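You operate a simulated robot arm through the tools that you are given. There is no shell and no other tool. Be economical: measure what you need, move in short steps, check, and stop when the job is done.

You are at the controls of a simulated robot arm. One attempt, no reset.

Task
Lower the frame on to the timbers, then swing arm D right out.
Fine: stop the lift as soon as its pads let go and put the release lever back to HOLD; leave the arm's pin in till then.

It is judged by the outcome, as a careful person would: the job done as asked, and still so three seconds after it is handed in. It fails if anything else is knocked over, pushed out of place, dropped, spilled or broken.

Robot
A 7-joint arm with a two-finger parallel gripper on a trunk, on a base that drives. Base frame: it is fixed to the floor where the robot stands at the start and does not move with it; the origin is under the middle of the robot, x ahead of it, y to its left, z up. Readings come in m, rad, newtons and seconds.
With the tool pointing down near the work surface it reaches from about 0.22 to 0.74 m from the robot's upright axis, wherever it stands. Its first joint turns from -2.897 to 2.897 rad. Places, roughly: release lever [0.9, 0, 0.8]; lock pin d [0.8, 0.5, 1.3]; lift arm d [0.8, 0.7, 1.1]; lift arm e [1.3, 0.6, 1.1]. Payload 1.57 kg.
The TCP is the grasp point between the finger pads, 0.03 m short of the fingertips. In the tool frame z runs along the fingers and y along their closing line. The gripper opens to 0.11 m. The fingers are 0.024 m wide and 0.012 m thick; the gripper's body (0.048 by 0.112 m) begins 0.078 m behind the TCP.
Orientation is told as [roll, pitch, yaw] about the base's x, y, z axes, in that order, counted from this pose: with the fingers straight down and closing along the base's y, the tool's x points along the base's -x, its y along +y and its z along -z.

Tools
- The arm moves only by the tool apply_moves. Its argument "steps" is a list of rows, each an object of numbers (a shift or turn left out is 0, a gripper value left out holds the last): "fingers": the gripper command, from -1 (fully open) to 1 (shut), values between in proportion; "x", "y", "z": the shift along the base's x, y, z in m; "wx", "wy", "wz": the turn, a rotation vector about the base's x, y, z in degrees. In form: [{"fingers": .., "x": .., "y": .., "z": .., "wx": .., "wy": .., "wz": ..}, ...]. A call has 1 to 8 rows; each row is the pose to reach, as a shift and turn from the pose commanded when the call began. Each row takes 0.2 s and may step no farther than 0.05 m and 0.15 rad from the row before; otherwise, or with a gripper value out of range, the whole call is refused. A pose out of reach is approached as far as the arm can. The call stops where the force on the tool passes 60 N (or 10 N more than at its start, if that is more) or the arm is blocked; 0.2 s more then pass. Each finger travels about 0.045 m/s and halts on what it meets, pressing with about 36 N; the grip force reading is that of the motor and also rises with nothing between the fingers. The clock runs only during rows and for 0.2 s after the last one: add rows that repeat a pose to give the fingers time. The reply holds the time, the measured pose of the TCP, the force on the tool along the base axes, the opening and the grip force, in the units named above and with some noise, and new pictures: "show" is both (left out), scene, wrist or none.
- Cameras (640 x 400 px; columns grow to the right, rows downward): "scene" is now at [0.0359, 0.1822, 1.5526]; the picture's right is [0.37, -0.93, 0.00], its down [-0.50, -0.20, -0.84] and it looks along [0.78, 0.31, -0.54] (base axes); focal length 271 px, centre (320, 200). "wrist" rides on the gripper at [0.07, 0.016, -0.141] in the tool frame; the picture's right is [-0.23, 0.97, 0.00], its down [-0.86, -0.20, -0.48] and it looks along [-0.47, -0.11, 0.88] (tool axes); focal length 222 px, centre (320, 200). There is no depth. A picture from a camera that has moved, and an enlarged one, comes with that camera's place and axes in the base frame and with its lens. The place of the scene camera against the robot may be out by one fixed shift of up to 0.025 m in any direction.
- lift_body(by): slides the trunk up (or, below 0, down) by that many m; the arm and the scene camera ride with it, the base frame stays. It gives what a move gives, with no picture.
- drive_base(legs): drives the robot by 1 to 6 legs, each [ahead, turn to the left] in m and rad, along the robot's own axes; the way and the turn of a leg run together, so that a leg with both is an arc; at most 1.5 m and 3.142 rad a leg. The arm and the cameras ride along, it lands a little off, and it stops where it bumps. It gives what a move gives, and a new picture of the scene camera.
- head_to(pan, tilt): turns the head with the scene camera to pan (to the left, within 2.705 rad either way) and tilt (down, from -0.506 to 1.204), counted from straight ahead of the robot. It gives what a move gives, and a new picture of the scene camera.
- inspect(camera, box): a new picture of the part [left, top, right, bottom] of that camera's present view, enlarged. The clock stands still meanwhile.
- job_done(): hands the job in; it is judged then, once.

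Go step by step. Nothing tells you exact positions but the pictures and the camera data: compare them with the known pose of the tool, close in by small moves and look again before you grip or let go. The budget is 120 turns and 170 pictures, counting those below and the enlarged ones. Unless the task says otherwise, let go and move clear before handing in, and close with one line.

The tools are called after ">>>" as a command line: name --argument value ..., lists and objects as JSON in quotes. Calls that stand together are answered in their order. apply_moves: Moves the arm, as the interface text tells. Its arguments: {"type":"object","properties":{"steps":{"type":"array","items":{"type":"object","properties":{"fingers":{"type":"number"},"x":{"type":"number"},"y":{"type":"number"},"z":{"type":"number"},"wx":{"type":"number"},"wy":{"type":"number"},"wz":{"type":"number"}}}},"show":{"type":"string","enum":["both","scene","wrist","none"]}},"required":["steps"]} The other tools are called the same way: lift_body (by) slides the trunk up or down; drive_base (legs) drives the base; head_to (pan, tilt) turns the head that bears the scene camera; inspect (camera, box) takes an enlarged picture of a part of a camera's view; job_done () hands the job in.

At the start:

```text
time_s: 0.0
eef_pos: [0.3819, 0.2053, 1.1497]
ee_rot: [-0.001, 0.0, 0.0]
ft_force: [0.4, -0.3, 0.6]
opening: 0.11
finger_force: 0.0
trunk travel left (down, up): [-0.458, 0.132]
robot x, y, heading: [0.0035, 0.0008, 0.003]
head pan, tilt: [0.382, 0.569]
```

scene: 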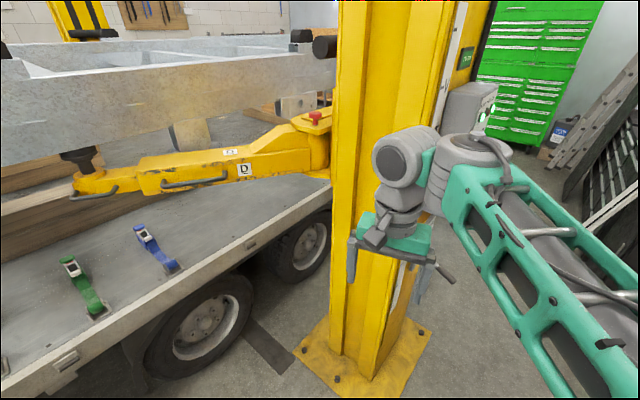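
wrist: 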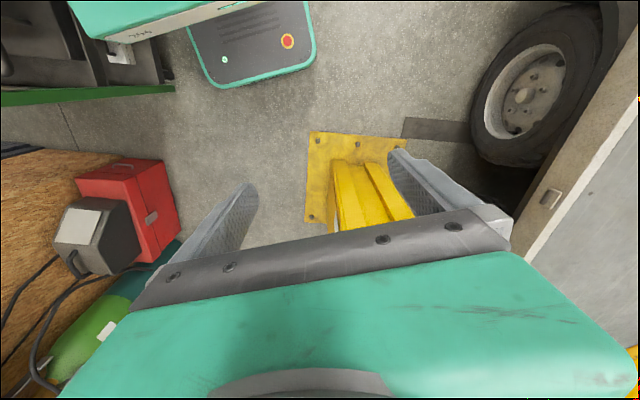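

I see a yellow lift post with arm D under a grey frame, a red pin knob near the post and timbers on a truck. The release lever should be at the right side of the post; I'll look around first.

>>> head_to --pan -0.1 --tilt 0.6

>>> head_to --pan 0.75 --tilt 0.3

```text
time_s: 0.9
eef_pos: [0.3824, 0.2052, 1.1498]
ee_rot: [0.002, 0.001, -0.002]
ft_force: [-0.4, -0.8, 0.0]
opening: 0.1099
finger_force: 0.0
trunk travel left (down, up): [-0.458, 0.132]
robot x, y, heading: [-0.002, 0.0025, -0.001]
head pan, tilt: [-0.099, 0.6]
camera scene: at [0.0409, 0.1402, 1.5498], right [-0.1, -1.0, 0.0], down [-0.56, 0.06, -0.83], along [0.82, -0.08, -0.56], focal length 271 px, centre (320, 200)
```

scene: 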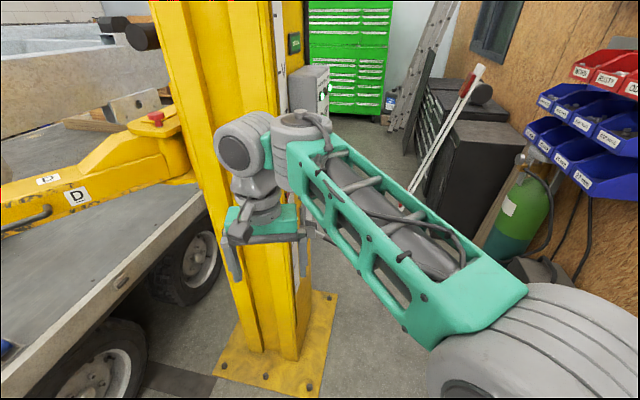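

```text
time_s: 2.1
eef_pos: [0.3819, 0.205, 1.1493]
ee_rot: [-0.001, 0.0, -0.001]
ft_force: [0.0, -0.2, -0.1]
opening: 0.1099
finger_force: 0.1
trunk travel left (down, up): [-0.458, 0.132]
robot x, y, heading: [-0.0005, 0.0011, -0.004]
head pan, tilt: [0.75, 0.3]
camera scene: at [0.0213, 0.2125, 1.5772], right [0.68, -0.73, 0.0], down [-0.22, -0.2, -0.96], along [0.7, 0.65, -0.3], focal length 271 px, centre (320, 200)
```

scene: 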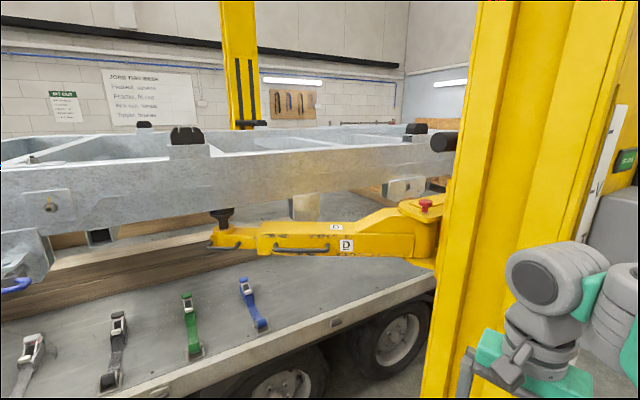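

The wall board may hold nothing important, but I'll check it, and the labels on the post. Then I'll move the arm aside to see the lever.

>>> inspect --camera "scene" --box '[180, 120, 480, 300]'

>>> apply_moves --steps '[{"x": -0.03, "y": 0.03}, {"x": -0.06, "y": 0.06}, {"x": -0.06, "y": 0.1}, {"x": -0.06, "y": 0.14}, {"x": -0.06, "y": 0.18}, {"x": -0.06, "y": 0.22}]' --show "none"

>>> head_to --pan -0.05 --tilt 0.6

```text
2.13 times, centred on (330, 210) of scene
camera zoom: at [0.0213, 0.2125, 1.5772], right [0.68, -0.73, 0.0], down [-0.22, -0.2, -0.96], along [0.7, 0.65, -0.3], focal length 578 px, centre (299, 179)
```

zoom: 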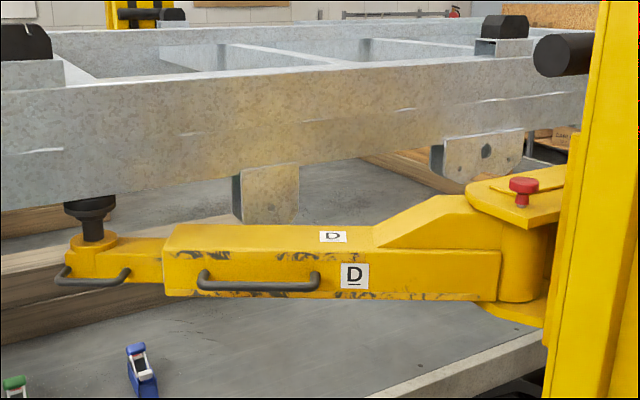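

```text
time_s: 3.5
eef_pos: [0.3221, 0.4267, 1.1487]
ee_rot: [0.001, 0.0, 0.001]
ft_force: [0.5, -0.2, 0.3]
opening: 0.1101
finger_force: 0.1
trunk travel left (down, up): [-0.458, 0.132]
robot x, y, heading: [-0.0023, -0.0011, 0.007]
head pan, tilt: [0.75, 0.3]
```

```text
time_s: 4.6
eef_pos: [0.3222, 0.4257, 1.1495]
ee_rot: [-0.001, -0.001, 0.0]
ft_force: [-1.0, 0.3, 0.2]
opening: 0.1099
finger_force: 0.0
trunk travel left (down, up): [-0.458, 0.132]
robot x, y, heading: [0.002, -0.0022, 0.001]
head pan, tilt: [-0.051, 0.6]
camera scene: at [0.0413, 0.1446, 1.5498], right [-0.05, -1.0, 0.0], down [-0.56, 0.03, -0.83], along [0.82, -0.04, -0.56], focal length 271 px, centre (320, 200)
```

scene: 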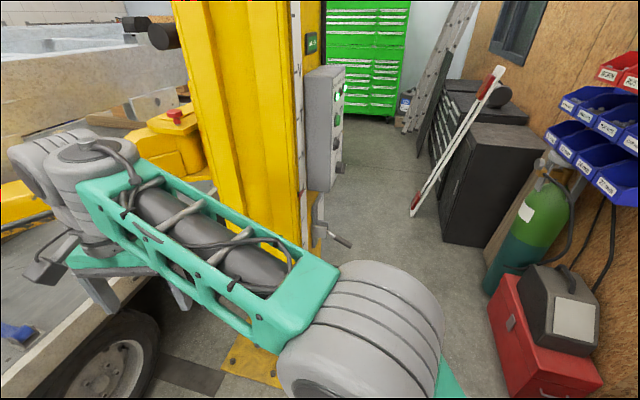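

The lever shows at about (335, 238), under a control box. I'll enlarge it and the post's markings.

>>> inspect --camera "scene" --box '[270, 180, 390, 255]'

>>> inspect --camera "scene" --box '[260, 20, 400, 200]'

```text
5.33 times, centred on (330, 218) of scene
camera zoom: at [0.0413, 0.1446, 1.5498], right [-0.05, -1.0, 0.0], down [-0.56, 0.03, -0.83], along [0.82, -0.04, -0.56], focal length 1445 px, centre (267, 107)
```

zoom: 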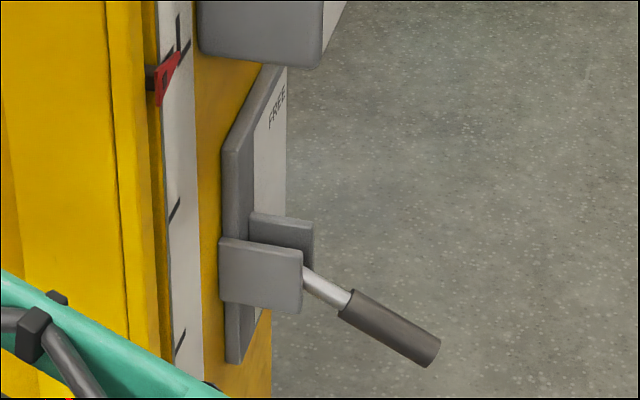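

```text
2.22 times, centred on (330, 110) of scene
camera zoom: at [0.0413, 0.1446, 1.5498], right [-0.05, -1.0, 0.0], down [-0.56, 0.03, -0.83], along [0.82, -0.04, -0.56], focal length 602 px, centre (298, 400)
```

zoom: 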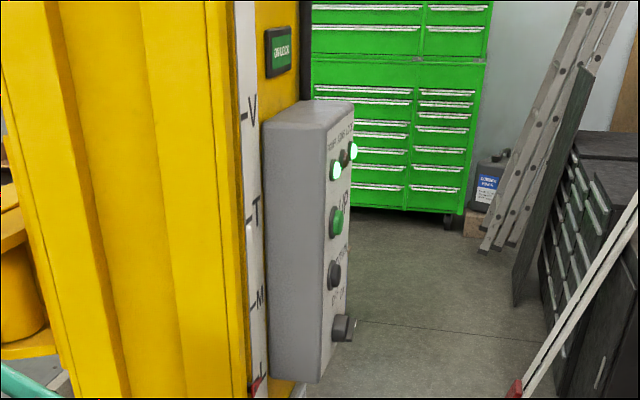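

The lever plate faces the robot's right side; FREE is at its top. I'll look at the floor on my right before driving for a better view.

>>> head_to --pan -1.0 --tilt 0.8

>>> head_to --pan -2.2 --tilt 0.7

```text
time_s: 5.8
eef_pos: [0.3216, 0.4259, 1.1496]
ee_rot: [0.0, 0.0, 0.0]
ft_force: [-0.6, -0.3, 1.2]
opening: 0.1102
finger_force: 0.1
trunk travel left (down, up): [-0.458, 0.132]
robot x, y, heading: [-0.0005, 0.0007, -0.001]
head pan, tilt: [-1.0, 0.799]
camera scene: at [-0.0034, 0.0811, 1.5329], right [-0.84, -0.54, 0.0], down [-0.39, 0.6, -0.7], along [0.38, -0.59, -0.72], focal length 271 px, centre (320, 200)
```

scene: 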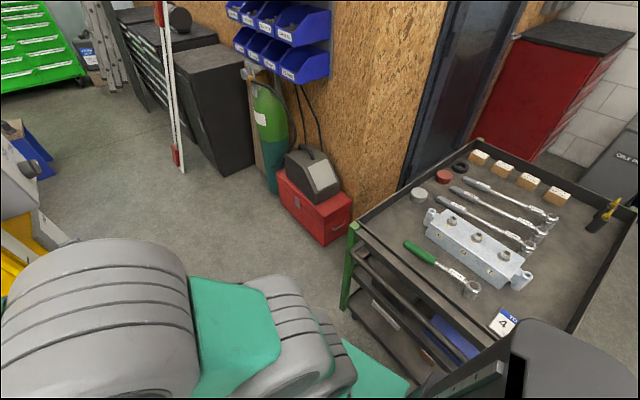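

```text
time_s: 7.2
eef_pos: [0.3226, 0.4257, 1.1498]
ee_rot: [0.0, 0.001, 0.001]
ft_force: [0.5, -1.3, 0.0]
opening: 0.1101
finger_force: 0.2
trunk travel left (down, up): [-0.458, 0.132]
robot x, y, heading: [0.0011, -0.0024, 0.003]
head pan, tilt: [-2.201, 0.7]
camera scene: at [-0.097, 0.0803, 1.5411], right [-0.81, 0.59, 0.0], down [0.38, 0.52, -0.77], along [-0.45, -0.62, -0.64], focal length 271 px, centre (320, 200)
```

scene: 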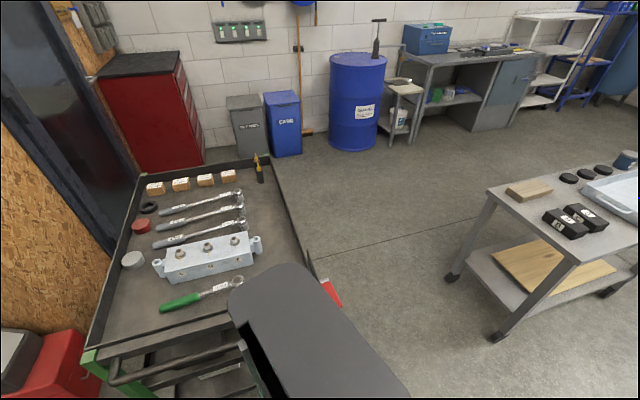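

A tool cart is close on my right (corner about [0.18, -0.41]), so I'll tuck the arm left, drive forward, then slant to about [0.4, -0.2] to see the lever plate.

>>> apply_moves --steps '[{"x": -0.04}, {"x": -0.08}, {"x": -0.12}, {"x": -0.16}]' --show "none"

>>> head_to --pan 0.1 --tilt 0.6

>>> drive_base --legs '[[0.2, 0], [0, -0.78], [0.27, 0], [0, 1.1]]'

```text
time_s: 8.2
eef_pos: [0.1608, 0.4245, 1.1492]
ee_rot: [-0.001, 0.001, -0.003]
ft_force: [-0.2, 0.3, 0.3]
opening: 0.1101
finger_force: 0.1
trunk travel left (down, up): [-0.458, 0.132]
robot x, y, heading: [-0.0017, 0.0052, -0.002]
head pan, tilt: [-2.201, 0.7]
```

```text
time_s: 10.4
eef_pos: [0.1619, 0.4242, 1.1489]
ee_rot: [0.0, -0.001, 0.001]
ft_force: [0.1, -0.2, -0.6]
opening: 0.11
finger_force: 0.0
trunk travel left (down, up): [-0.458, 0.132]
robot x, y, heading: [0.0014, 0.0015, 0.003]
head pan, tilt: [0.099, 0.6]
camera scene: at [0.0409, 0.1577, 1.5497], right [0.1, -1.0, 0.0], down [-0.56, -0.06, -0.83], along [0.82, 0.08, -0.56], focal length 271 px, centre (320, 200)
```

scene: 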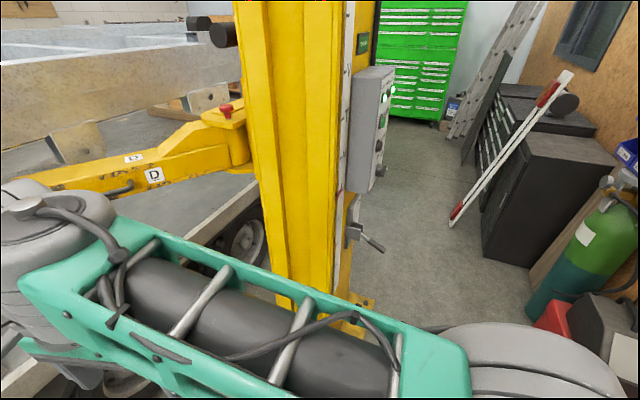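

```text
time_s: 15.3
eef_pos: [0.7619, 0.04, 1.1494]
ee_rot: [-0.006, 0.0, -0.745]
ft_force: [-4.6, 2.0, 0.9]
opening: 0.1079
finger_force: 0.0
trunk travel left (down, up): [-0.458, 0.132]
robot x, y, heading: [0.3527, -0.1495, -0.777]
head pan, tilt: [0.099, 0.6]
stopped in leg 3: the force on the tool passed its limit (the readings are from after the stop); the commanded pose is now the measured one
camera scene: at [0.4991, -0.06, 1.5498], right [-0.63, -0.78, 0.0], down [-0.44, 0.35, -0.83], along [0.64, -0.52, -0.56], focal length 271 px, centre (320, 200)
```

scene: 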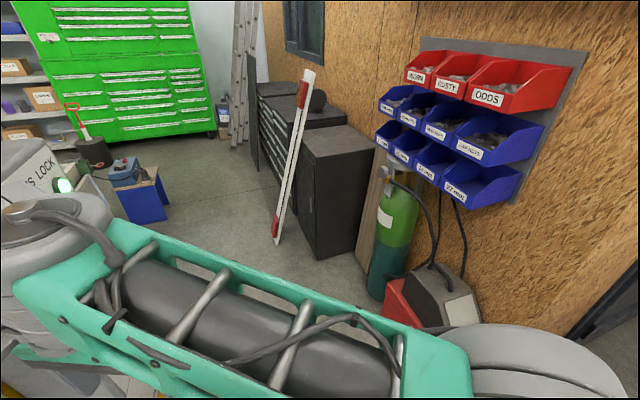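

The gripper touched the post. I'll look at it, and draw the arm back towards the robot.

>>> head_to --pan 1.0 --tilt 0.7

```text
time_s: 16.5
eef_pos: [0.7613, 0.0413, 1.1511]
ee_rot: [-0.005, 0.0, -0.748]
ft_force: [-8.4, 4.4, 1.1]
opening: 0.1079
finger_force: 0.2
trunk travel left (down, up): [-0.458, 0.132]
robot x, y, heading: [0.3521, -0.1499, -0.776]
head pan, tilt: [1.0, 0.7]
camera scene: at [0.5128, 0.0145, 1.5412], right [0.22, -0.98, 0.0], down [-0.63, -0.14, -0.77], along [0.75, 0.17, -0.64], focal length 271 px, centre (320, 200)
```

scene: 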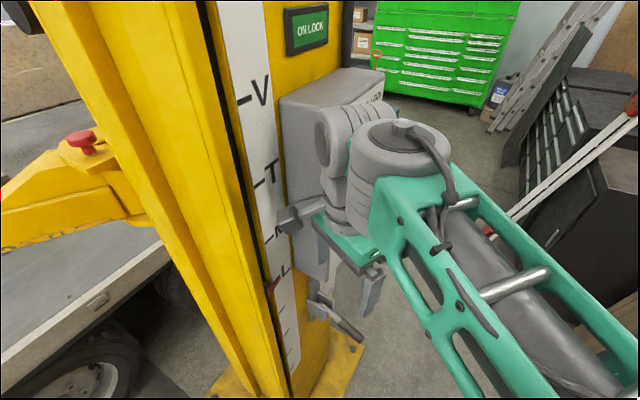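

The gripper is against the control box. I'll ease it away in -x, and then pull it in towards the robot.

>>> apply_moves --steps '[{"x": -0.02}, {"x": -0.05}, {"x": -0.09}, {"x": -0.13}, {"x": -0.15, "y": -0.04}, {"x": -0.15, "y": -0.08}]' --show "scene"

```text
time_s: 17.9
eef_pos: [0.613, -0.0416, 1.1502]
ee_rot: [-0.003, 0.001, -0.747]
ft_force: [-0.9, 0.2, -0.1]
opening: 0.11
finger_force: 0.0
trunk travel left (down, up): [-0.458, 0.132]
robot x, y, heading: [0.3562, -0.1499, -0.781]
head pan, tilt: [1.0, 0.7]
camera scene: at [0.5135, 0.013, 1.5413], right [0.22, -0.98, 0.0], down [-0.63, -0.14, -0.77], along [0.75, 0.17, -0.64], focal length 271 px, centre (320, 200)
```

scene: 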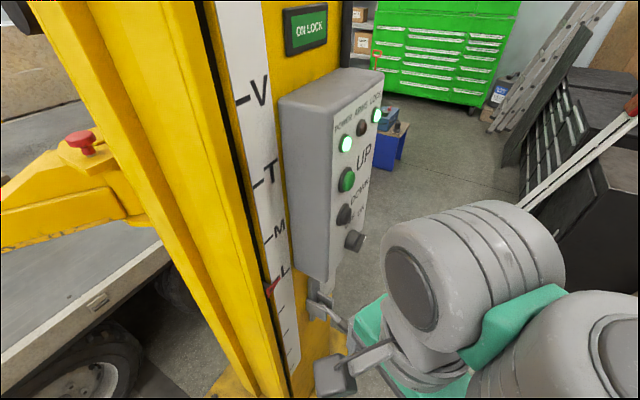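

>>> inspect --camera "scene" --box '[270, 0, 420, 94]'

>>> inspect --camera "scene" --box '[300, 80, 420, 260]'

>>> inspect --camera "scene" --box '[200, 60, 340, 380]'

```text
4.26 times, centred on (345, 47) of scene
camera zoom: at [0.5135, 0.013, 1.5413], right [0.22, -0.98, 0.0], down [-0.63, -0.14, -0.77], along [0.75, 0.17, -0.64], focal length 1153 px, centre (214, 851)
```

zoom: 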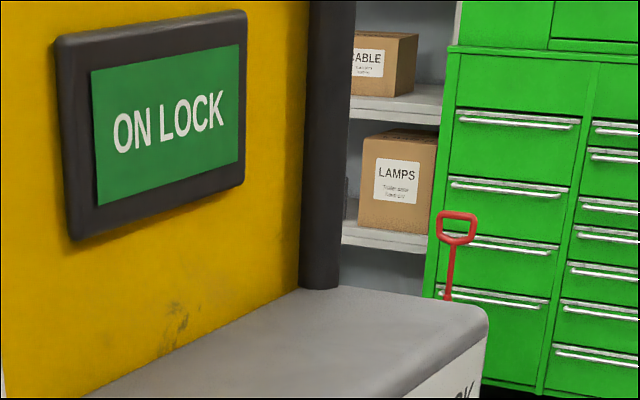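

```text
2.22 times, centred on (360, 170) of scene
camera zoom: at [0.5135, 0.013, 1.5413], right [0.22, -0.98, 0.0], down [-0.63, -0.14, -0.77], along [0.75, 0.17, -0.64], focal length 602 px, centre (231, 267)
```

zoom: 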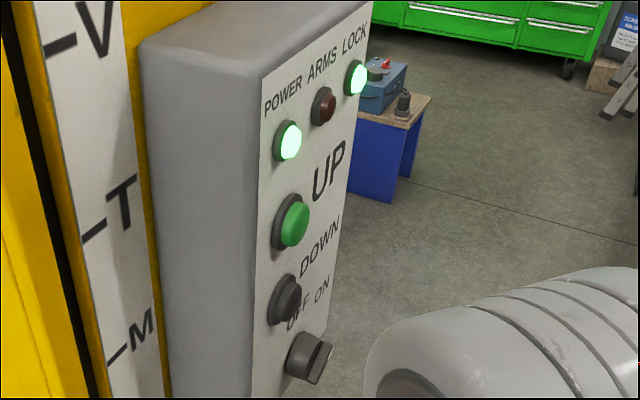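

```text
1.25 times, centred on (270, 220) of scene
camera zoom: at [0.5135, 0.013, 1.5413], right [0.22, -0.98, 0.0], down [-0.63, -0.14, -0.77], along [0.75, 0.17, -0.64], focal length 339 px, centre (382, 175)
```

zoom: 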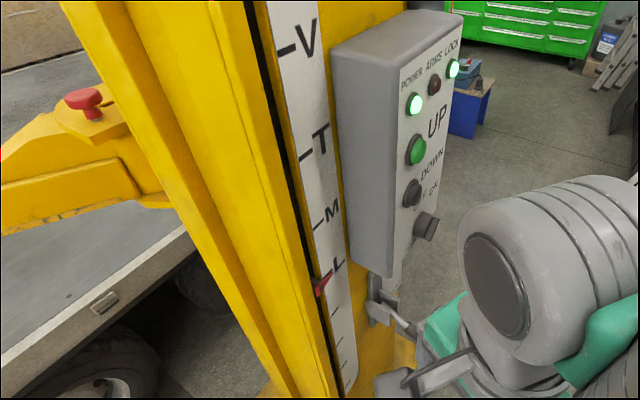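

The panel has UP and DOWN buttons, lamps POWER/ARMS/LOCK, and the sign reads ON LOCK, so the lift sits on its lock. By two views UP is near [0.886, 0.049, 1.28] and the panel faces about [-0.34, -0.94]; I'll drive to stand before it.

>>> drive_base --legs '[[0.4, 0], [0, 1.0], [0, 0.9]]'

```text
time_s: 25.3
eef_pos: [0.4455, -0.2251, 1.1494]
ee_rot: [-0.005, 0.003, 1.172]
ft_force: [0.1, 0.5, 0.1]
opening: 0.1099
finger_force: 0.0
trunk travel left (down, up): [-0.458, 0.132]
robot x, y, heading: [0.6365, -0.4351, 1.14]
head pan, tilt: [1.0, 0.7]
camera scene: at [0.4393, -0.3565, 1.5411], right [0.84, 0.54, 0.0], down [0.35, -0.54, -0.76], along [-0.41, 0.64, -0.64], focal length 271 px, centre (320, 200)
```

scene: 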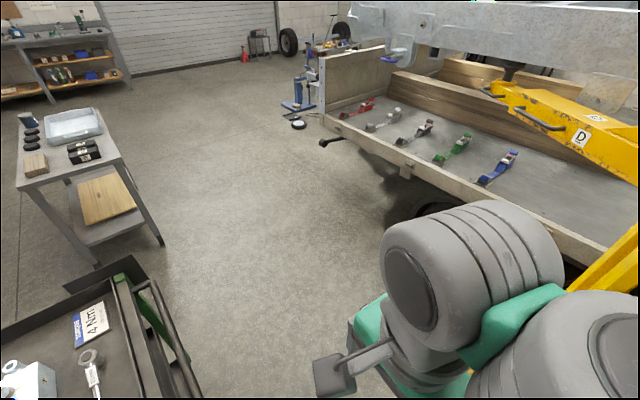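

I stand before the panel now. I'll look straight at it.

>>> head_to --pan -0.2 --tilt 0.75

```text
time_s: 26.7
eef_pos: [0.4441, -0.2256, 1.1501]
ee_rot: [-0.004, 0.001, 1.173]
ft_force: [-1.1, 0.6, 0.5]
opening: 0.1102
finger_force: 0.0
trunk travel left (down, up): [-0.458, 0.132]
robot x, y, heading: [0.6402, -0.4346, 1.142]
head pan, tilt: [-0.201, 0.75]
camera scene: at [0.534, -0.361, 1.5369], right [0.81, -0.59, 0.0], down [-0.4, -0.55, -0.73], along [0.43, 0.59, -0.68], focal length 271 px, centre (320, 200)
```

scene: 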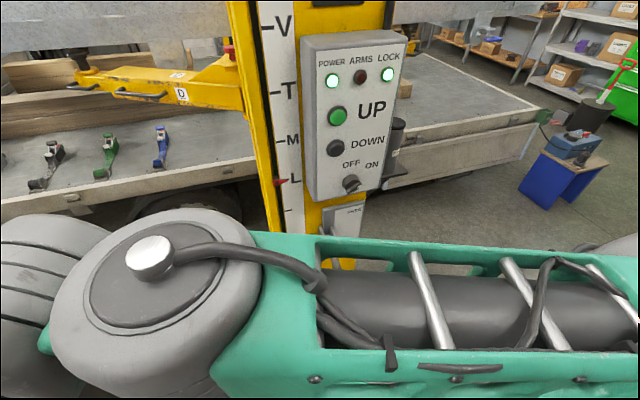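

I'll swing the arm to the front and tilt the gripper level, fingers shut, to point at the panel.

>>> apply_moves --steps '[{"fingers": 1, "x": 0.034, "y": 0.009, "z": 0.0125, "wx": 7.9, "wy": -2.9}, {"x": 0.068, "y": 0.018, "z": 0.025, "wx": 15.8, "wy": -5.8}, {"x": 0.102, "y": 0.027, "z": 0.0375, "wx": 23.7, "wy": -8.7}, {"x": 0.136, "y": 0.036, "z": 0.05, "wx": 31.6, "wy": -11.6}, {"x": 0.17, "y": 0.045, "z": 0.0625, "wx": 39.5, "wy": -14.5}, {"x": 0.204, "y": 0.054, "z": 0.075, "wx": 47.4, "wy": -17.4}, {"x": 0.238, "y": 0.063, "z": 0.0875, "wx": 55.3, "wy": -20.3}, {"x": 0.272, "y": 0.072, "z": 0.1, "wx": 63.2, "wy": -23.2}]'

```text
time_s: 28.4
eef_pos: [0.6156, -0.17, 1.3757]
ee_rot: [0.091, -1.061, 1.306]
ft_force: [-0.7, -0.4, 0.5]
opening: 0.0
finger_force: 21.5
out of reach, approached as far as the arm can: row 1, 4, 5, 6, 7, 8
trunk travel left (down, up): [-0.458, 0.132]
robot x, y, heading: [0.6342, -0.4327, 1.138]
head pan, tilt: [-0.201, 0.75]
stopped in row 8: the arm was blocked; the commanded pose is now the measured one
camera scene: at [0.5347, -0.3609, 1.5383], right [0.8, -0.59, 0.0], down [-0.4, -0.55, -0.73], along [0.44, 0.59, -0.68], focal length 271 px, centre (320, 200)
camera wrist: at [0.5703, -0.3213, 1.3855], right [-0.93, 0.29, 0.24], down [0.24, -0.05, 0.97], along [0.29, 0.96, -0.03], focal length 222 px, centre (320, 200)
```

scene: 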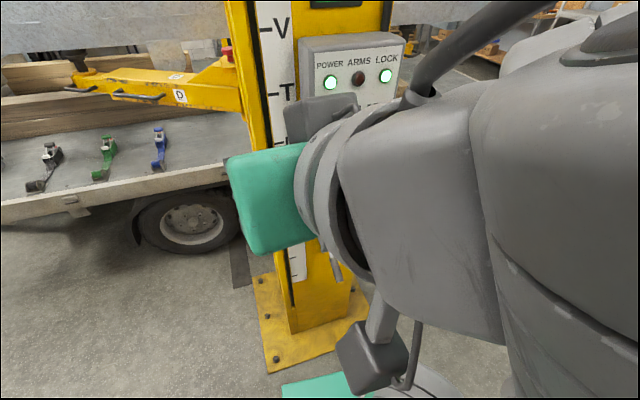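
wrist: 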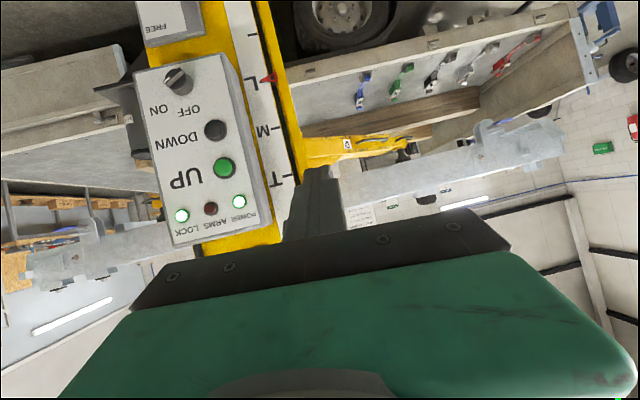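

The arm got blocked near its own body but faces the panel. I'll move outward, where it reaches better, keeping clear of the panel.

>>> apply_moves --steps '[{"x": 0.04, "y": 0.0, "z": -0.01}, {"x": 0.08, "y": 0.0, "z": -0.02}, {"x": 0.12, "y": 0.01, "z": -0.03}, {"x": 0.15, "y": 0.02, "z": -0.04}, {"x": 0.17, "y": 0.03, "z": -0.04}]'

```text
time_s: 29.6
eef_pos: [0.6151, -0.1692, 1.375]
ee_rot: [0.086, -1.057, 1.308]
ft_force: [-0.2, 0.0, 0.4]
opening: 0.0
finger_force: 20.9
out of reach, approached as far as the arm can: row 1, 2, 3, 4, 5
trunk travel left (down, up): [-0.458, 0.132]
robot x, y, heading: [0.637, -0.4299, 1.143]
head pan, tilt: [-0.201, 0.75]
camera scene: at [0.5342, -0.361, 1.5371], right [0.81, -0.59, 0.0], down [-0.4, -0.55, -0.73], along [0.43, 0.59, -0.68], focal length 271 px, centre (320, 200)
camera wrist: at [0.57, -0.3203, 1.3844], right [-0.93, 0.29, 0.24], down [0.24, -0.04, 0.97], along [0.29, 0.96, -0.03], focal length 222 px, centre (320, 200)
```

scene: 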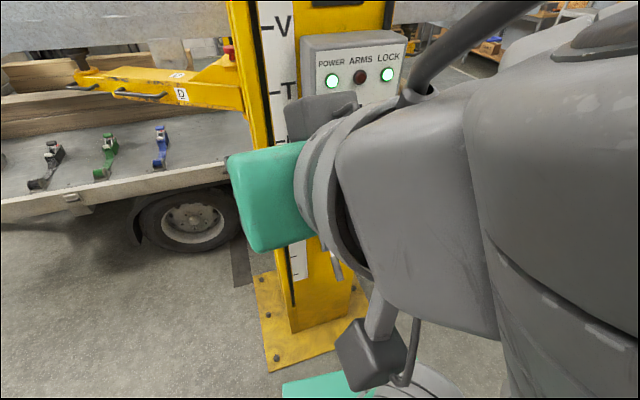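
wrist: 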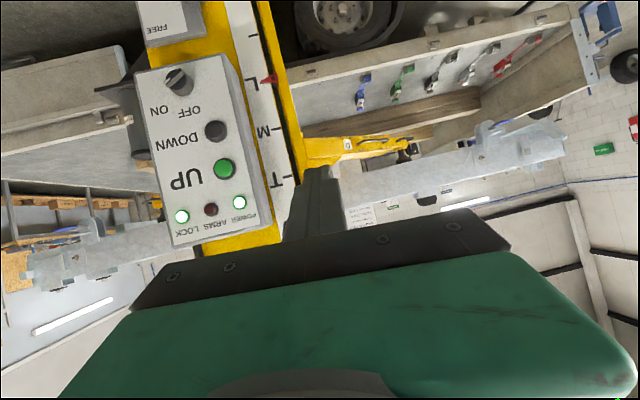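

The arm seems wedged at a joint limit from being too close in. I'll tilt it partly back while moving outward.

>>> apply_moves --steps '[{"x": 0.01, "y": 0.0, "z": -0.03, "wx": -7.9, "wy": 2.9}, {"x": 0.03, "y": 0.0, "z": -0.06, "wx": -15.8, "wy": 5.8}, {"x": 0.06, "y": 0.0, "z": -0.09, "wx": -23.7, "wy": 8.7}, {"x": 0.1, "y": 0.01, "z": -0.1, "wx": -23.7, "wy": 8.7}, {"x": 0.14, "y": 0.02, "z": -0.1, "wx": -23.7, "wy": 8.7}, {"x": 0.18, "y": 0.03, "z": -0.1, "wx": -23.7, "wy": 8.7}]'

```text
time_s: 30.0
eef_pos: [0.5313, -0.1935, 1.3474]
ee_rot: [0.053, -0.87, 1.782]
ft_force: [-0.2, 0.9, -0.4]
opening: 0.0004
finger_force: 21.4
out of reach, approached as far as the arm can: row 1
trunk travel left (down, up): [-0.458, 0.132]
robot x, y, heading: [0.636, -0.4305, 1.141]
head pan, tilt: [-0.201, 0.75]
stopped in row 2: the arm was blocked; the commanded pose is now the measured one
camera scene: at [0.538, -0.3581, 1.5436], right [0.79, -0.61, 0.0], down [-0.38, -0.49, -0.79], along [0.48, 0.62, -0.62], focal length 271 px, centre (320, 200)
camera wrist: at [0.554, -0.3446, 1.3864], right [-0.97, -0.1, 0.21], down [0.18, 0.24, 0.95], along [-0.14, 0.97, -0.21], focal length 222 px, centre (320, 200)
```

scene: 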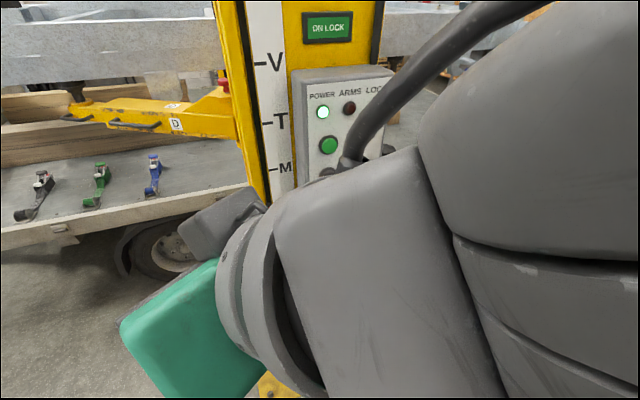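
wrist: 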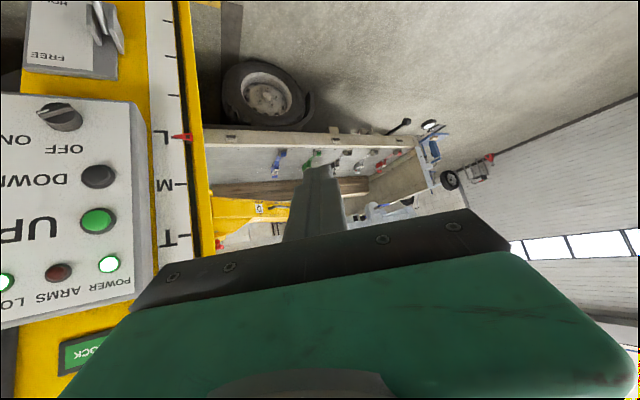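

The forearm is pushing the camera head. I'll back off downward and out into the free space before the post's left, tilting back down.

>>> apply_moves --steps '[{"y": 0.02, "z": -0.04}, {"y": 0.04, "z": -0.08}, {"y": 0.05, "z": -0.12, "wx": -6, "wy": 2}, {"y": 0.06, "z": -0.16, "wx": -12, "wy": 4}]'

```text
time_s: 30.5
eef_pos: [0.4536, -0.2587, 1.3137]
ee_rot: [0.063, -0.881, 2.278]
ft_force: [-0.1, 0.3, -0.6]
opening: 0.0
finger_force: 21.3
out of reach, approached as far as the arm can: row 1, 2
trunk travel left (down, up): [-0.458, 0.132]
robot x, y, heading: [0.633, -0.4324, 1.141]
head pan, tilt: [-0.201, 0.75]
stopped in row 2: the arm was blocked; the commanded pose is now the measured one
camera scene: at [0.5343, -0.3599, 1.5348], right [0.81, -0.59, 0.0], down [-0.4, -0.55, -0.73], along [0.43, 0.59, -0.68], focal length 271 px, centre (320, 200)
camera wrist: at [0.5469, -0.3802, 1.3506], right [-0.8, -0.56, 0.21], down [0.05, 0.29, 0.96], along [-0.59, 0.78, -0.2], focal length 222 px, centre (320, 200)
```

scene: 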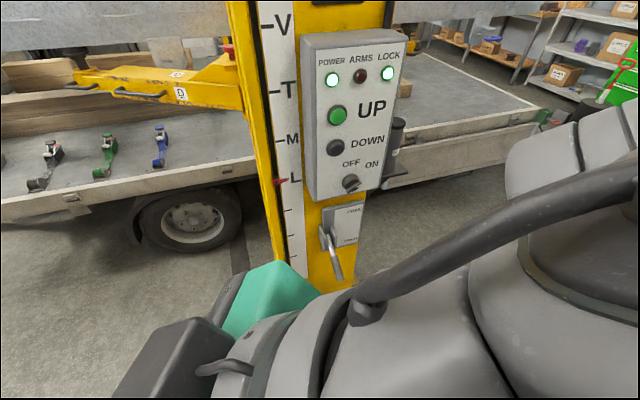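
wrist: 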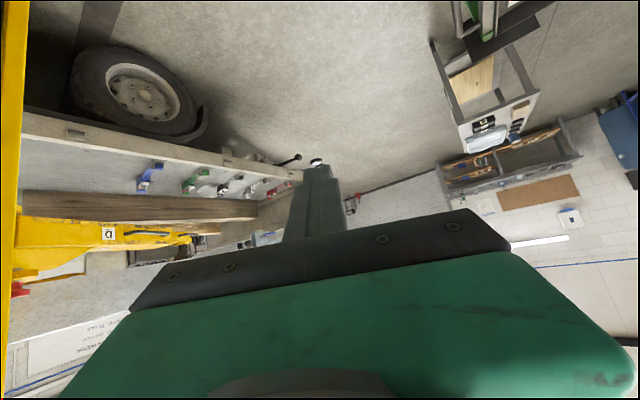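

The view is clear now and the lever is visible. I'll straighten the gripper downward and extend the arm to get away from its limits, and enlarge the lever.

>>> inspect --camera "scene" --box '[280, 170, 400, 290]'

>>> apply_moves --steps '[{"x": -0.02, "y": 0.025, "z": -0.01, "wx": -5, "wy": -4.3}, {"x": -0.04, "y": 0.05, "z": -0.03, "wx": -10, "wy": -8.6}, {"x": -0.06, "y": 0.075, "z": -0.06, "wx": -15, "wy": -12.9}, {"x": -0.08, "y": 0.1, "z": -0.09, "wx": -20, "wy": -17.2}, {"x": -0.1, "y": 0.125, "z": -0.12, "wx": -25, "wy": -21.5}, {"x": -0.1, "y": 0.15, "z": -0.15, "wx": -30, "wy": -25.8}]' --show "scene"

```text
3.33 times, centred on (340, 230) of scene
camera zoom: at [0.5343, -0.3599, 1.5348], right [0.81, -0.59, 0.0], down [-0.4, -0.55, -0.73], along [0.43, 0.59, -0.68], focal length 903 px, centre (253, 100)
```

zoom: 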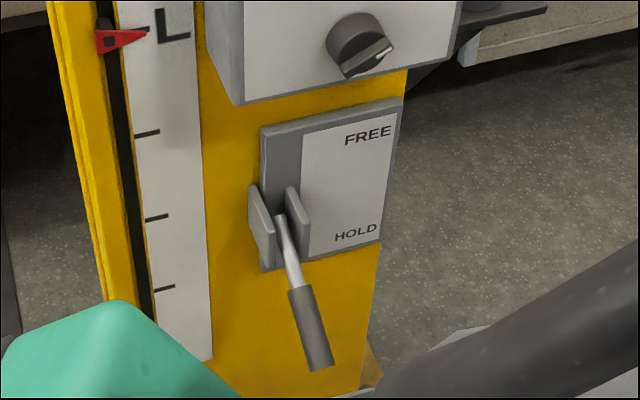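

```text
time_s: 31.9
eef_pos: [0.353, -0.1078, 1.1649]
ee_rot: [0.06, -0.193, 2.28]
ft_force: [-0.2, -0.9, 0.1]
opening: 0.0
finger_force: 21.1
trunk travel left (down, up): [-0.458, 0.132]
robot x, y, heading: [0.6388, -0.4328, 1.139]
head pan, tilt: [-0.201, 0.75]
camera scene: at [0.5336, -0.3604, 1.5368], right [0.81, -0.59, 0.0], down [-0.4, -0.55, -0.73], along [0.43, 0.59, -0.68], focal length 271 px, centre (320, 200)
```

scene: 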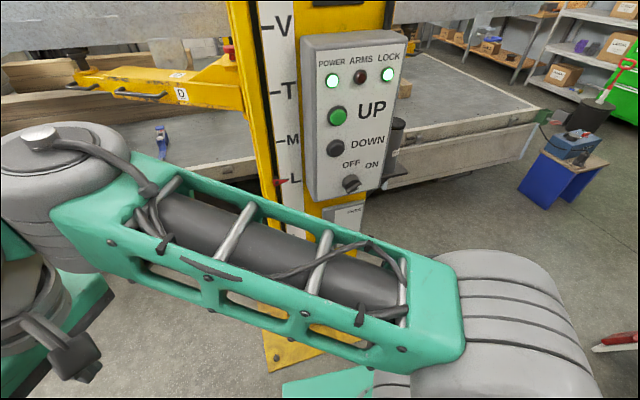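

The lever is down at HOLD and lifts up to FREE. I'll bring the arm round to the front with the tool near-vertical, and then press buttons with the tool tilted about 45°.

>>> apply_moves --steps '[{"x": 0.04, "y": 0.008, "z": 0.01, "wz": -6}, {"x": 0.08, "y": 0.016, "z": 0.02, "wz": -12}, {"x": 0.12, "y": 0.024, "z": 0.03, "wz": -18}, {"x": 0.16, "y": 0.032, "z": 0.04, "wz": -24}, {"x": 0.2, "y": 0.04, "z": 0.05, "wz": -30}, {"x": 0.24, "y": 0.045, "z": 0.06, "wz": -36}, {"x": 0.28, "y": 0.045, "z": 0.07, "wz": -42}]' --show "none"

>>> apply_moves --steps '[{"x": 0.04, "y": 0.0, "z": 0.0, "wz": -5}, {"x": 0.08, "y": -0.01, "z": 0.01, "wz": -10}, {"x": 0.12, "y": -0.03, "z": 0.02, "wz": -15}, {"x": 0.14, "y": -0.05, "z": 0.03, "wz": -20}]'

```text
time_s: 33.5
eef_pos: [0.6351, -0.061, 1.2139]
ee_rot: [0.059, -0.196, 1.546]
ft_force: [0.3, -1.2, 0.0]
opening: 0.0001
finger_force: 21.4
out of reach, approached as far as the arm can: row 6, 7
trunk travel left (down, up): [-0.458, 0.132]
robot x, y, heading: [0.6367, -0.4308, 1.135]
head pan, tilt: [-0.201, 0.75]
```

```text
time_s: 34.5
eef_pos: [0.78, -0.0773, 1.1911]
ee_rot: [0.056, -0.198, 1.233]
ft_force: [0.7, 0.0, 0.5]
opening: 0.0001
finger_force: 21.4
out of reach, approached as far as the arm can: row 1, 2, 3, 4
trunk travel left (down, up): [-0.458, 0.132]
robot x, y, heading: [0.6384, -0.4354, 1.145]
head pan, tilt: [-0.201, 0.75]
camera scene: at [0.5333, -0.3626, 1.5369], right [0.81, -0.59, 0.0], down [-0.4, -0.55, -0.73], along [0.43, 0.59, -0.68], focal length 271 px, centre (320, 200)
camera wrist: at [0.7391, -0.1663, 1.3174], right [-0.85, 0.52, 0.1], down [0.46, 0.63, 0.63], along [0.26, 0.58, -0.77], focal length 222 px, centre (320, 200)
```

scene: 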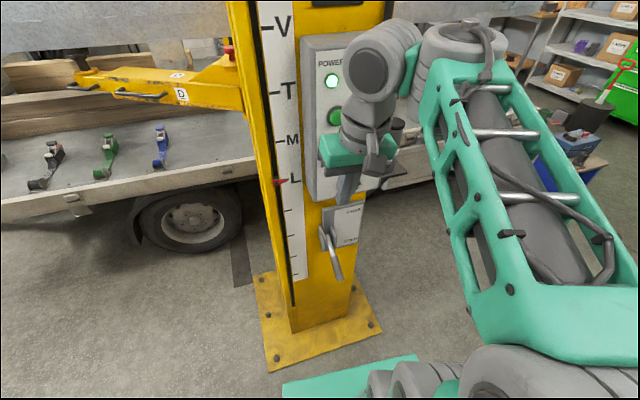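
wrist: 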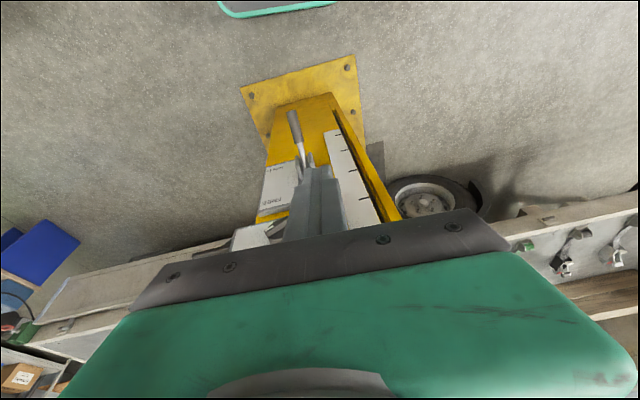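

Vertical tool reach tops out near z 1.2, so I'll raise the trunk and then tilt the tool toward the UP button.

>>> lift_body --by 0.12

>>> apply_moves --steps '[{"wx": 7.5, "wy": -2.7, "x": 0.01, "y": -0.01}, {"wx": 15, "wy": -5.4, "x": 0.02, "y": -0.015}, {"wx": 22.5, "wy": -8.1, "x": 0.03, "y": -0.02}, {"wx": 30, "wy": -10.8, "x": 0.04, "y": -0.02}]'

```text
time_s: 36.0
eef_pos: [0.7797, -0.0771, 1.3102]
ee_rot: [0.057, -0.2, 1.233]
ft_force: [0.3, 0.0, -0.1]
opening: 0.0001
finger_force: 21.1
trunk travel left (down, up): [-0.578, 0.012]
robot x, y, heading: [0.641, -0.4329, 1.141]
head pan, tilt: [-0.201, 0.75]
```

```text
time_s: 37.1
eef_pos: [0.7679, -0.0703, 1.2955]
ee_rot: [0.102, -0.716, 1.388]
ft_force: [-0.2, -0.8, -0.3]
opening: 0.0001
finger_force: 21.6
trunk travel left (down, up): [-0.578, 0.012]
robot x, y, heading: [0.6322, -0.4305, 1.137]
head pan, tilt: [-0.201, 0.75]
stopped in row 4: the arm was blocked; the commanded pose is now the measured one
camera scene: at [0.5345, -0.3609, 1.6569], right [0.81, -0.59, 0.0], down [-0.4, -0.55, -0.73], along [0.43, 0.59, -0.68], focal length 271 px, centre (320, 200)
camera wrist: at [0.7391, -0.2131, 1.3562], right [-0.93, 0.28, 0.22], down [0.31, 0.3, 0.9], along [0.19, 0.91, -0.36], focal length 222 px, centre (320, 200)
```

scene: 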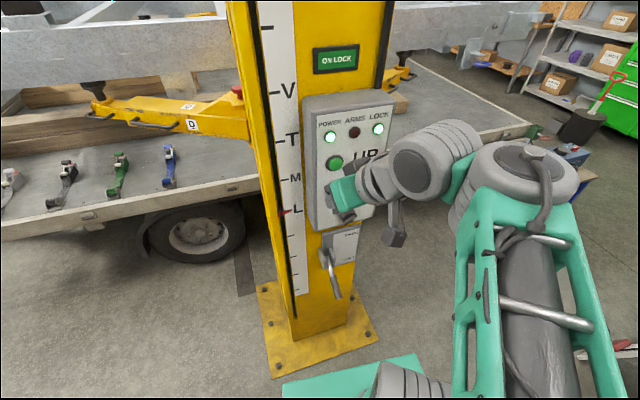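
wrist: 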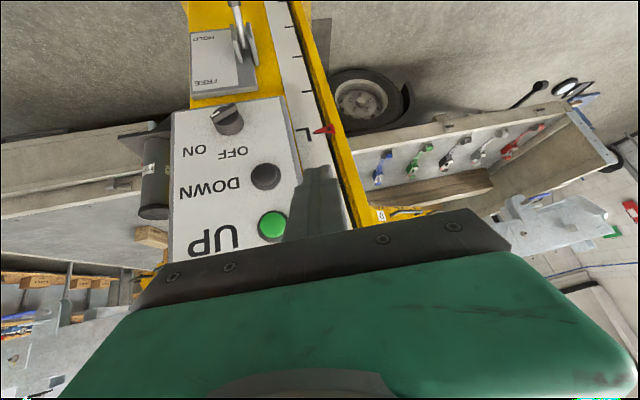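

The tool is tilted 41° and the fingertips are just left of UP. I'll shift right toward it, keeping about 4 cm off.

>>> apply_moves --steps '[{"x": 0.035, "y": 0.0, "z": 0}, {"x": 0.07, "y": 0.01, "z": 0.0}, {"x": 0.1, "y": 0.03}, {"x": 0.1, "y": 0.05}]'

```text
time_s: 37.7
eef_pos: [0.7856, -0.041, 1.3089]
ee_rot: [0.06, -0.74, 1.565]
ft_force: [0.1, 0.0, -0.2]
opening: 0.0001
finger_force: 21.4
trunk travel left (down, up): [-0.578, 0.012]
robot x, y, heading: [0.6423, -0.4315, 1.139]
head pan, tilt: [-0.201, 0.75]
stopped in row 3: the arm was blocked; the commanded pose is now the measured one
camera scene: at [0.5335, -0.3613, 1.6568], right [0.81, -0.59, 0.0], down [-0.4, -0.55, -0.73], along [0.43, 0.59, -0.68], focal length 271 px, centre (320, 200)
camera wrist: at [0.7756, -0.1874, 1.3659], right [-0.97, 0.14, 0.2], down [0.23, 0.31, 0.92], along [0.06, 0.94, -0.34], focal length 222 px, centre (320, 200)
```

scene: 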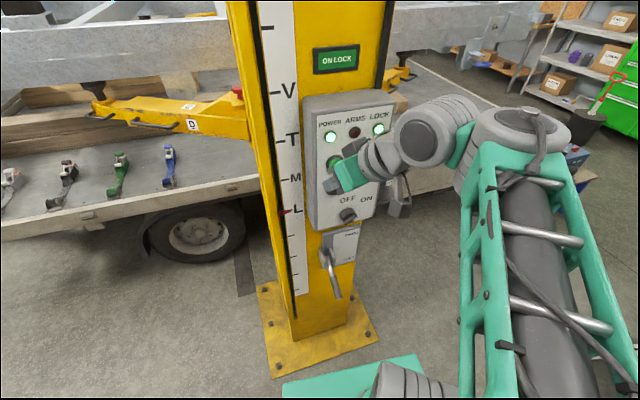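
wrist: 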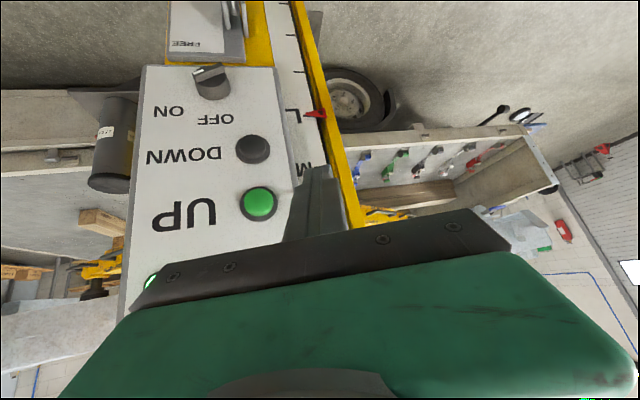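

The arm balks when translating at fixed yaw; I'll instead swing it round the robot's axis (a first-joint turn) by about 14° to the right.

>>> apply_moves --steps '[{"x": 0.034, "y": -0.012, "wz": -4.7}, {"x": 0.067, "y": -0.027, "wz": -9.4}, {"x": 0.098, "y": -0.046, "wz": -14}, {"x": 0.098, "y": -0.046, "wz": -14}]'

```text
time_s: 38.4
eef_pos: [0.797, -0.0412, 1.3115]
ee_rot: [0.048, -0.748, 1.577]
ft_force: [-0.3, 0.0, 0.0]
opening: 0.0
finger_force: 21.3
trunk travel left (down, up): [-0.578, 0.012]
robot x, y, heading: [0.6363, -0.433, 1.145]
head pan, tilt: [-0.201, 0.75]
stopped in row 3: the arm was blocked; the commanded pose is now the measured one
camera scene: at [0.5341, -0.361, 1.6569], right [0.81, -0.59, 0.0], down [-0.4, -0.55, -0.73], along [0.43, 0.59, -0.68], focal length 271 px, centre (320, 200)
camera wrist: at [0.7865, -0.1883, 1.3689], right [-0.97, 0.13, 0.19], down [0.22, 0.31, 0.92], along [0.06, 0.94, -0.33], focal length 222 px, centre (320, 200)
```

scene: 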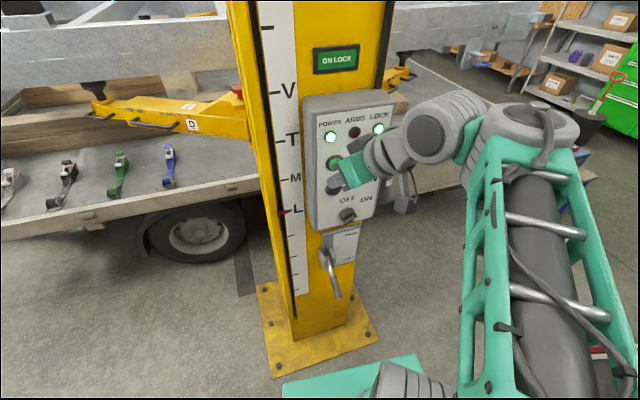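
wrist: 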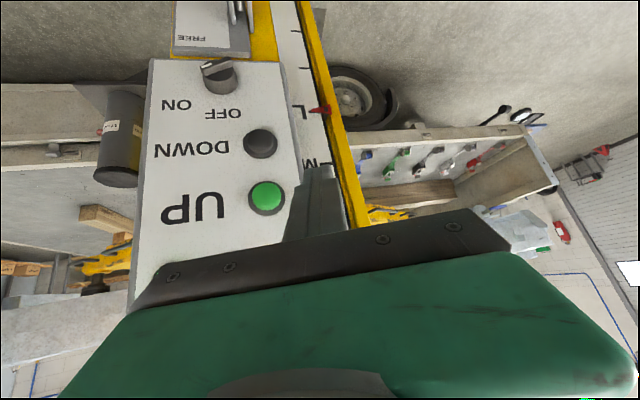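

The arm is folded sideways because I stand too close; from about [0.3, -0.03] facing ahead, the panel would be 0.6 m off, which suits the arm. I'll swing the arm left and straighten it before driving back.

>>> apply_moves --steps '[{"x": -0.02, "y": -0.02, "wx": -6, "wz": 3}, {"x": -0.06, "y": -0.03, "wx": -12, "wz": 6}, {"x": -0.1, "y": -0.03, "z": -0.01, "wx": -18, "wz": 9}, {"x": -0.14, "y": -0.03, "z": -0.02, "wx": -24, "wz": 12}, {"x": -0.18, "y": -0.03, "z": -0.03, "wx": -30, "wz": 15}, {"x": -0.22, "y": -0.04, "z": -0.04, "wx": -36, "wz": 18}, {"x": -0.26, "y": -0.05, "z": -0.05, "wx": -36, "wz": 22}, {"x": -0.3, "y": -0.07, "z": -0.06, "wx": -36, "wz": 26}]' --show "scene"

>>> head_to --pan -1.9 --tilt 1.0

```text
time_s: 40.2
eef_pos: [0.4978, -0.1124, 1.2509]
ee_rot: [0.184, -0.134, 1.979]
ft_force: [0.5, -0.3, 0.2]
opening: 0.0
finger_force: 21.3
trunk travel left (down, up): [-0.578, 0.012]
robot x, y, heading: [0.6398, -0.434, 1.143]
head pan, tilt: [-0.201, 0.75]
camera scene: at [0.5339, -0.3613, 1.6569], right [0.81, -0.59, 0.0], down [-0.4, -0.55, -0.73], along [0.43, 0.59, -0.68], focal length 271 px, centre (320, 200)
```

scene: 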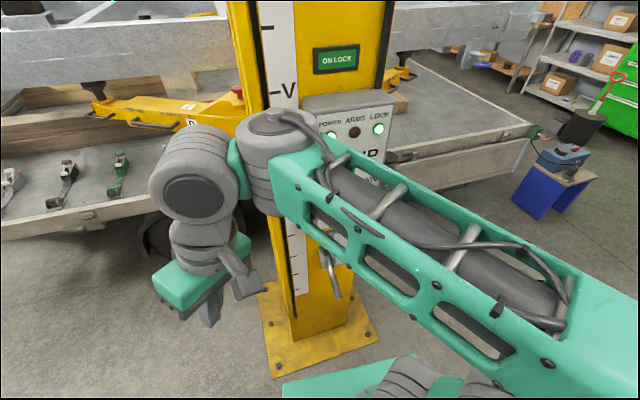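

```text
time_s: 41.9
eef_pos: [0.4989, -0.111, 1.2505]
ee_rot: [0.185, -0.134, 1.977]
ft_force: [0.0, -0.5, -0.2]
opening: 0.0
finger_force: 21.8
trunk travel left (down, up): [-0.578, 0.012]
robot x, y, heading: [0.6389, -0.4289, 1.141]
head pan, tilt: [-1.901, 1.0]
camera scene: at [0.5358, -0.4759, 1.6377], right [-0.69, -0.73, 0.0], down [-0.61, 0.58, -0.54], along [0.39, -0.37, -0.84], focal length 271 px, centre (320, 200)
```

scene: 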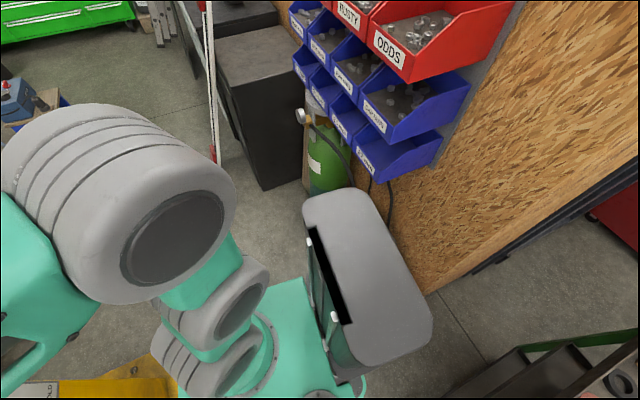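

Nothing blocks the turning room. I'll drive back to about [0.3, -0.1] and turn to face ahead.

>>> head_to --pan 0.2 --tilt 0.75

>>> drive_base --legs '[[0, -1.0], [0, -0.9], [-0.48, 0], [0, 0.85]]'

```text
time_s: 43.9
eef_pos: [0.4983, -0.1112, 1.2503]
ee_rot: [0.184, -0.132, 1.976]
ft_force: [-0.4, -0.1, 0.3]
opening: 0.0
finger_force: 21.5
trunk travel left (down, up): [-0.578, 0.012]
robot x, y, heading: [0.6378, -0.4334, 1.136]
head pan, tilt: [0.201, 0.75]
camera scene: at [0.5041, -0.3473, 1.6569], right [0.97, -0.23, 0.0], down [-0.15, -0.66, -0.73], along [0.17, 0.71, -0.68], focal length 271 px, centre (320, 200)
```

scene: 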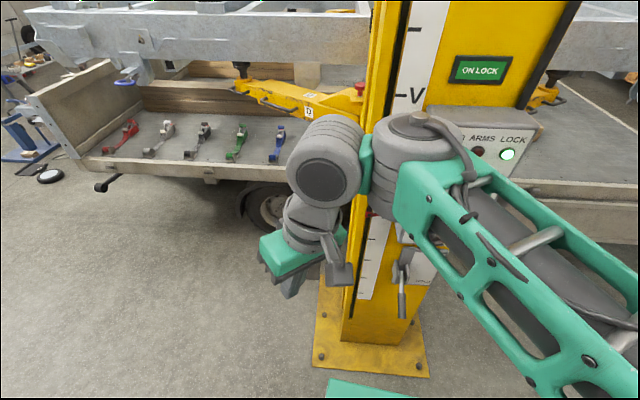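

```text
time_s: 53.8
eef_pos: [0.5008, 0.1739, 1.2506]
ee_rot: [0.184, -0.135, 0.927]
ft_force: [0.3, 0.3, 0.0]
opening: 0.0001
finger_force: 21.5
trunk travel left (down, up): [-0.578, 0.012]
robot x, y, heading: [0.2887, -0.1083, 0.086]
head pan, tilt: [0.201, 0.75]
camera scene: at [0.3115, 0.0612, 1.6569], right [0.28, -0.96, 0.0], down [-0.65, -0.19, -0.73], along [0.7, 0.21, -0.68], focal length 271 px, centre (320, 200)
```

scene: 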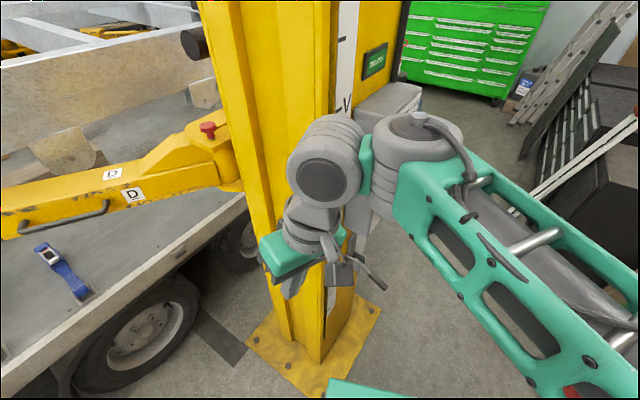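

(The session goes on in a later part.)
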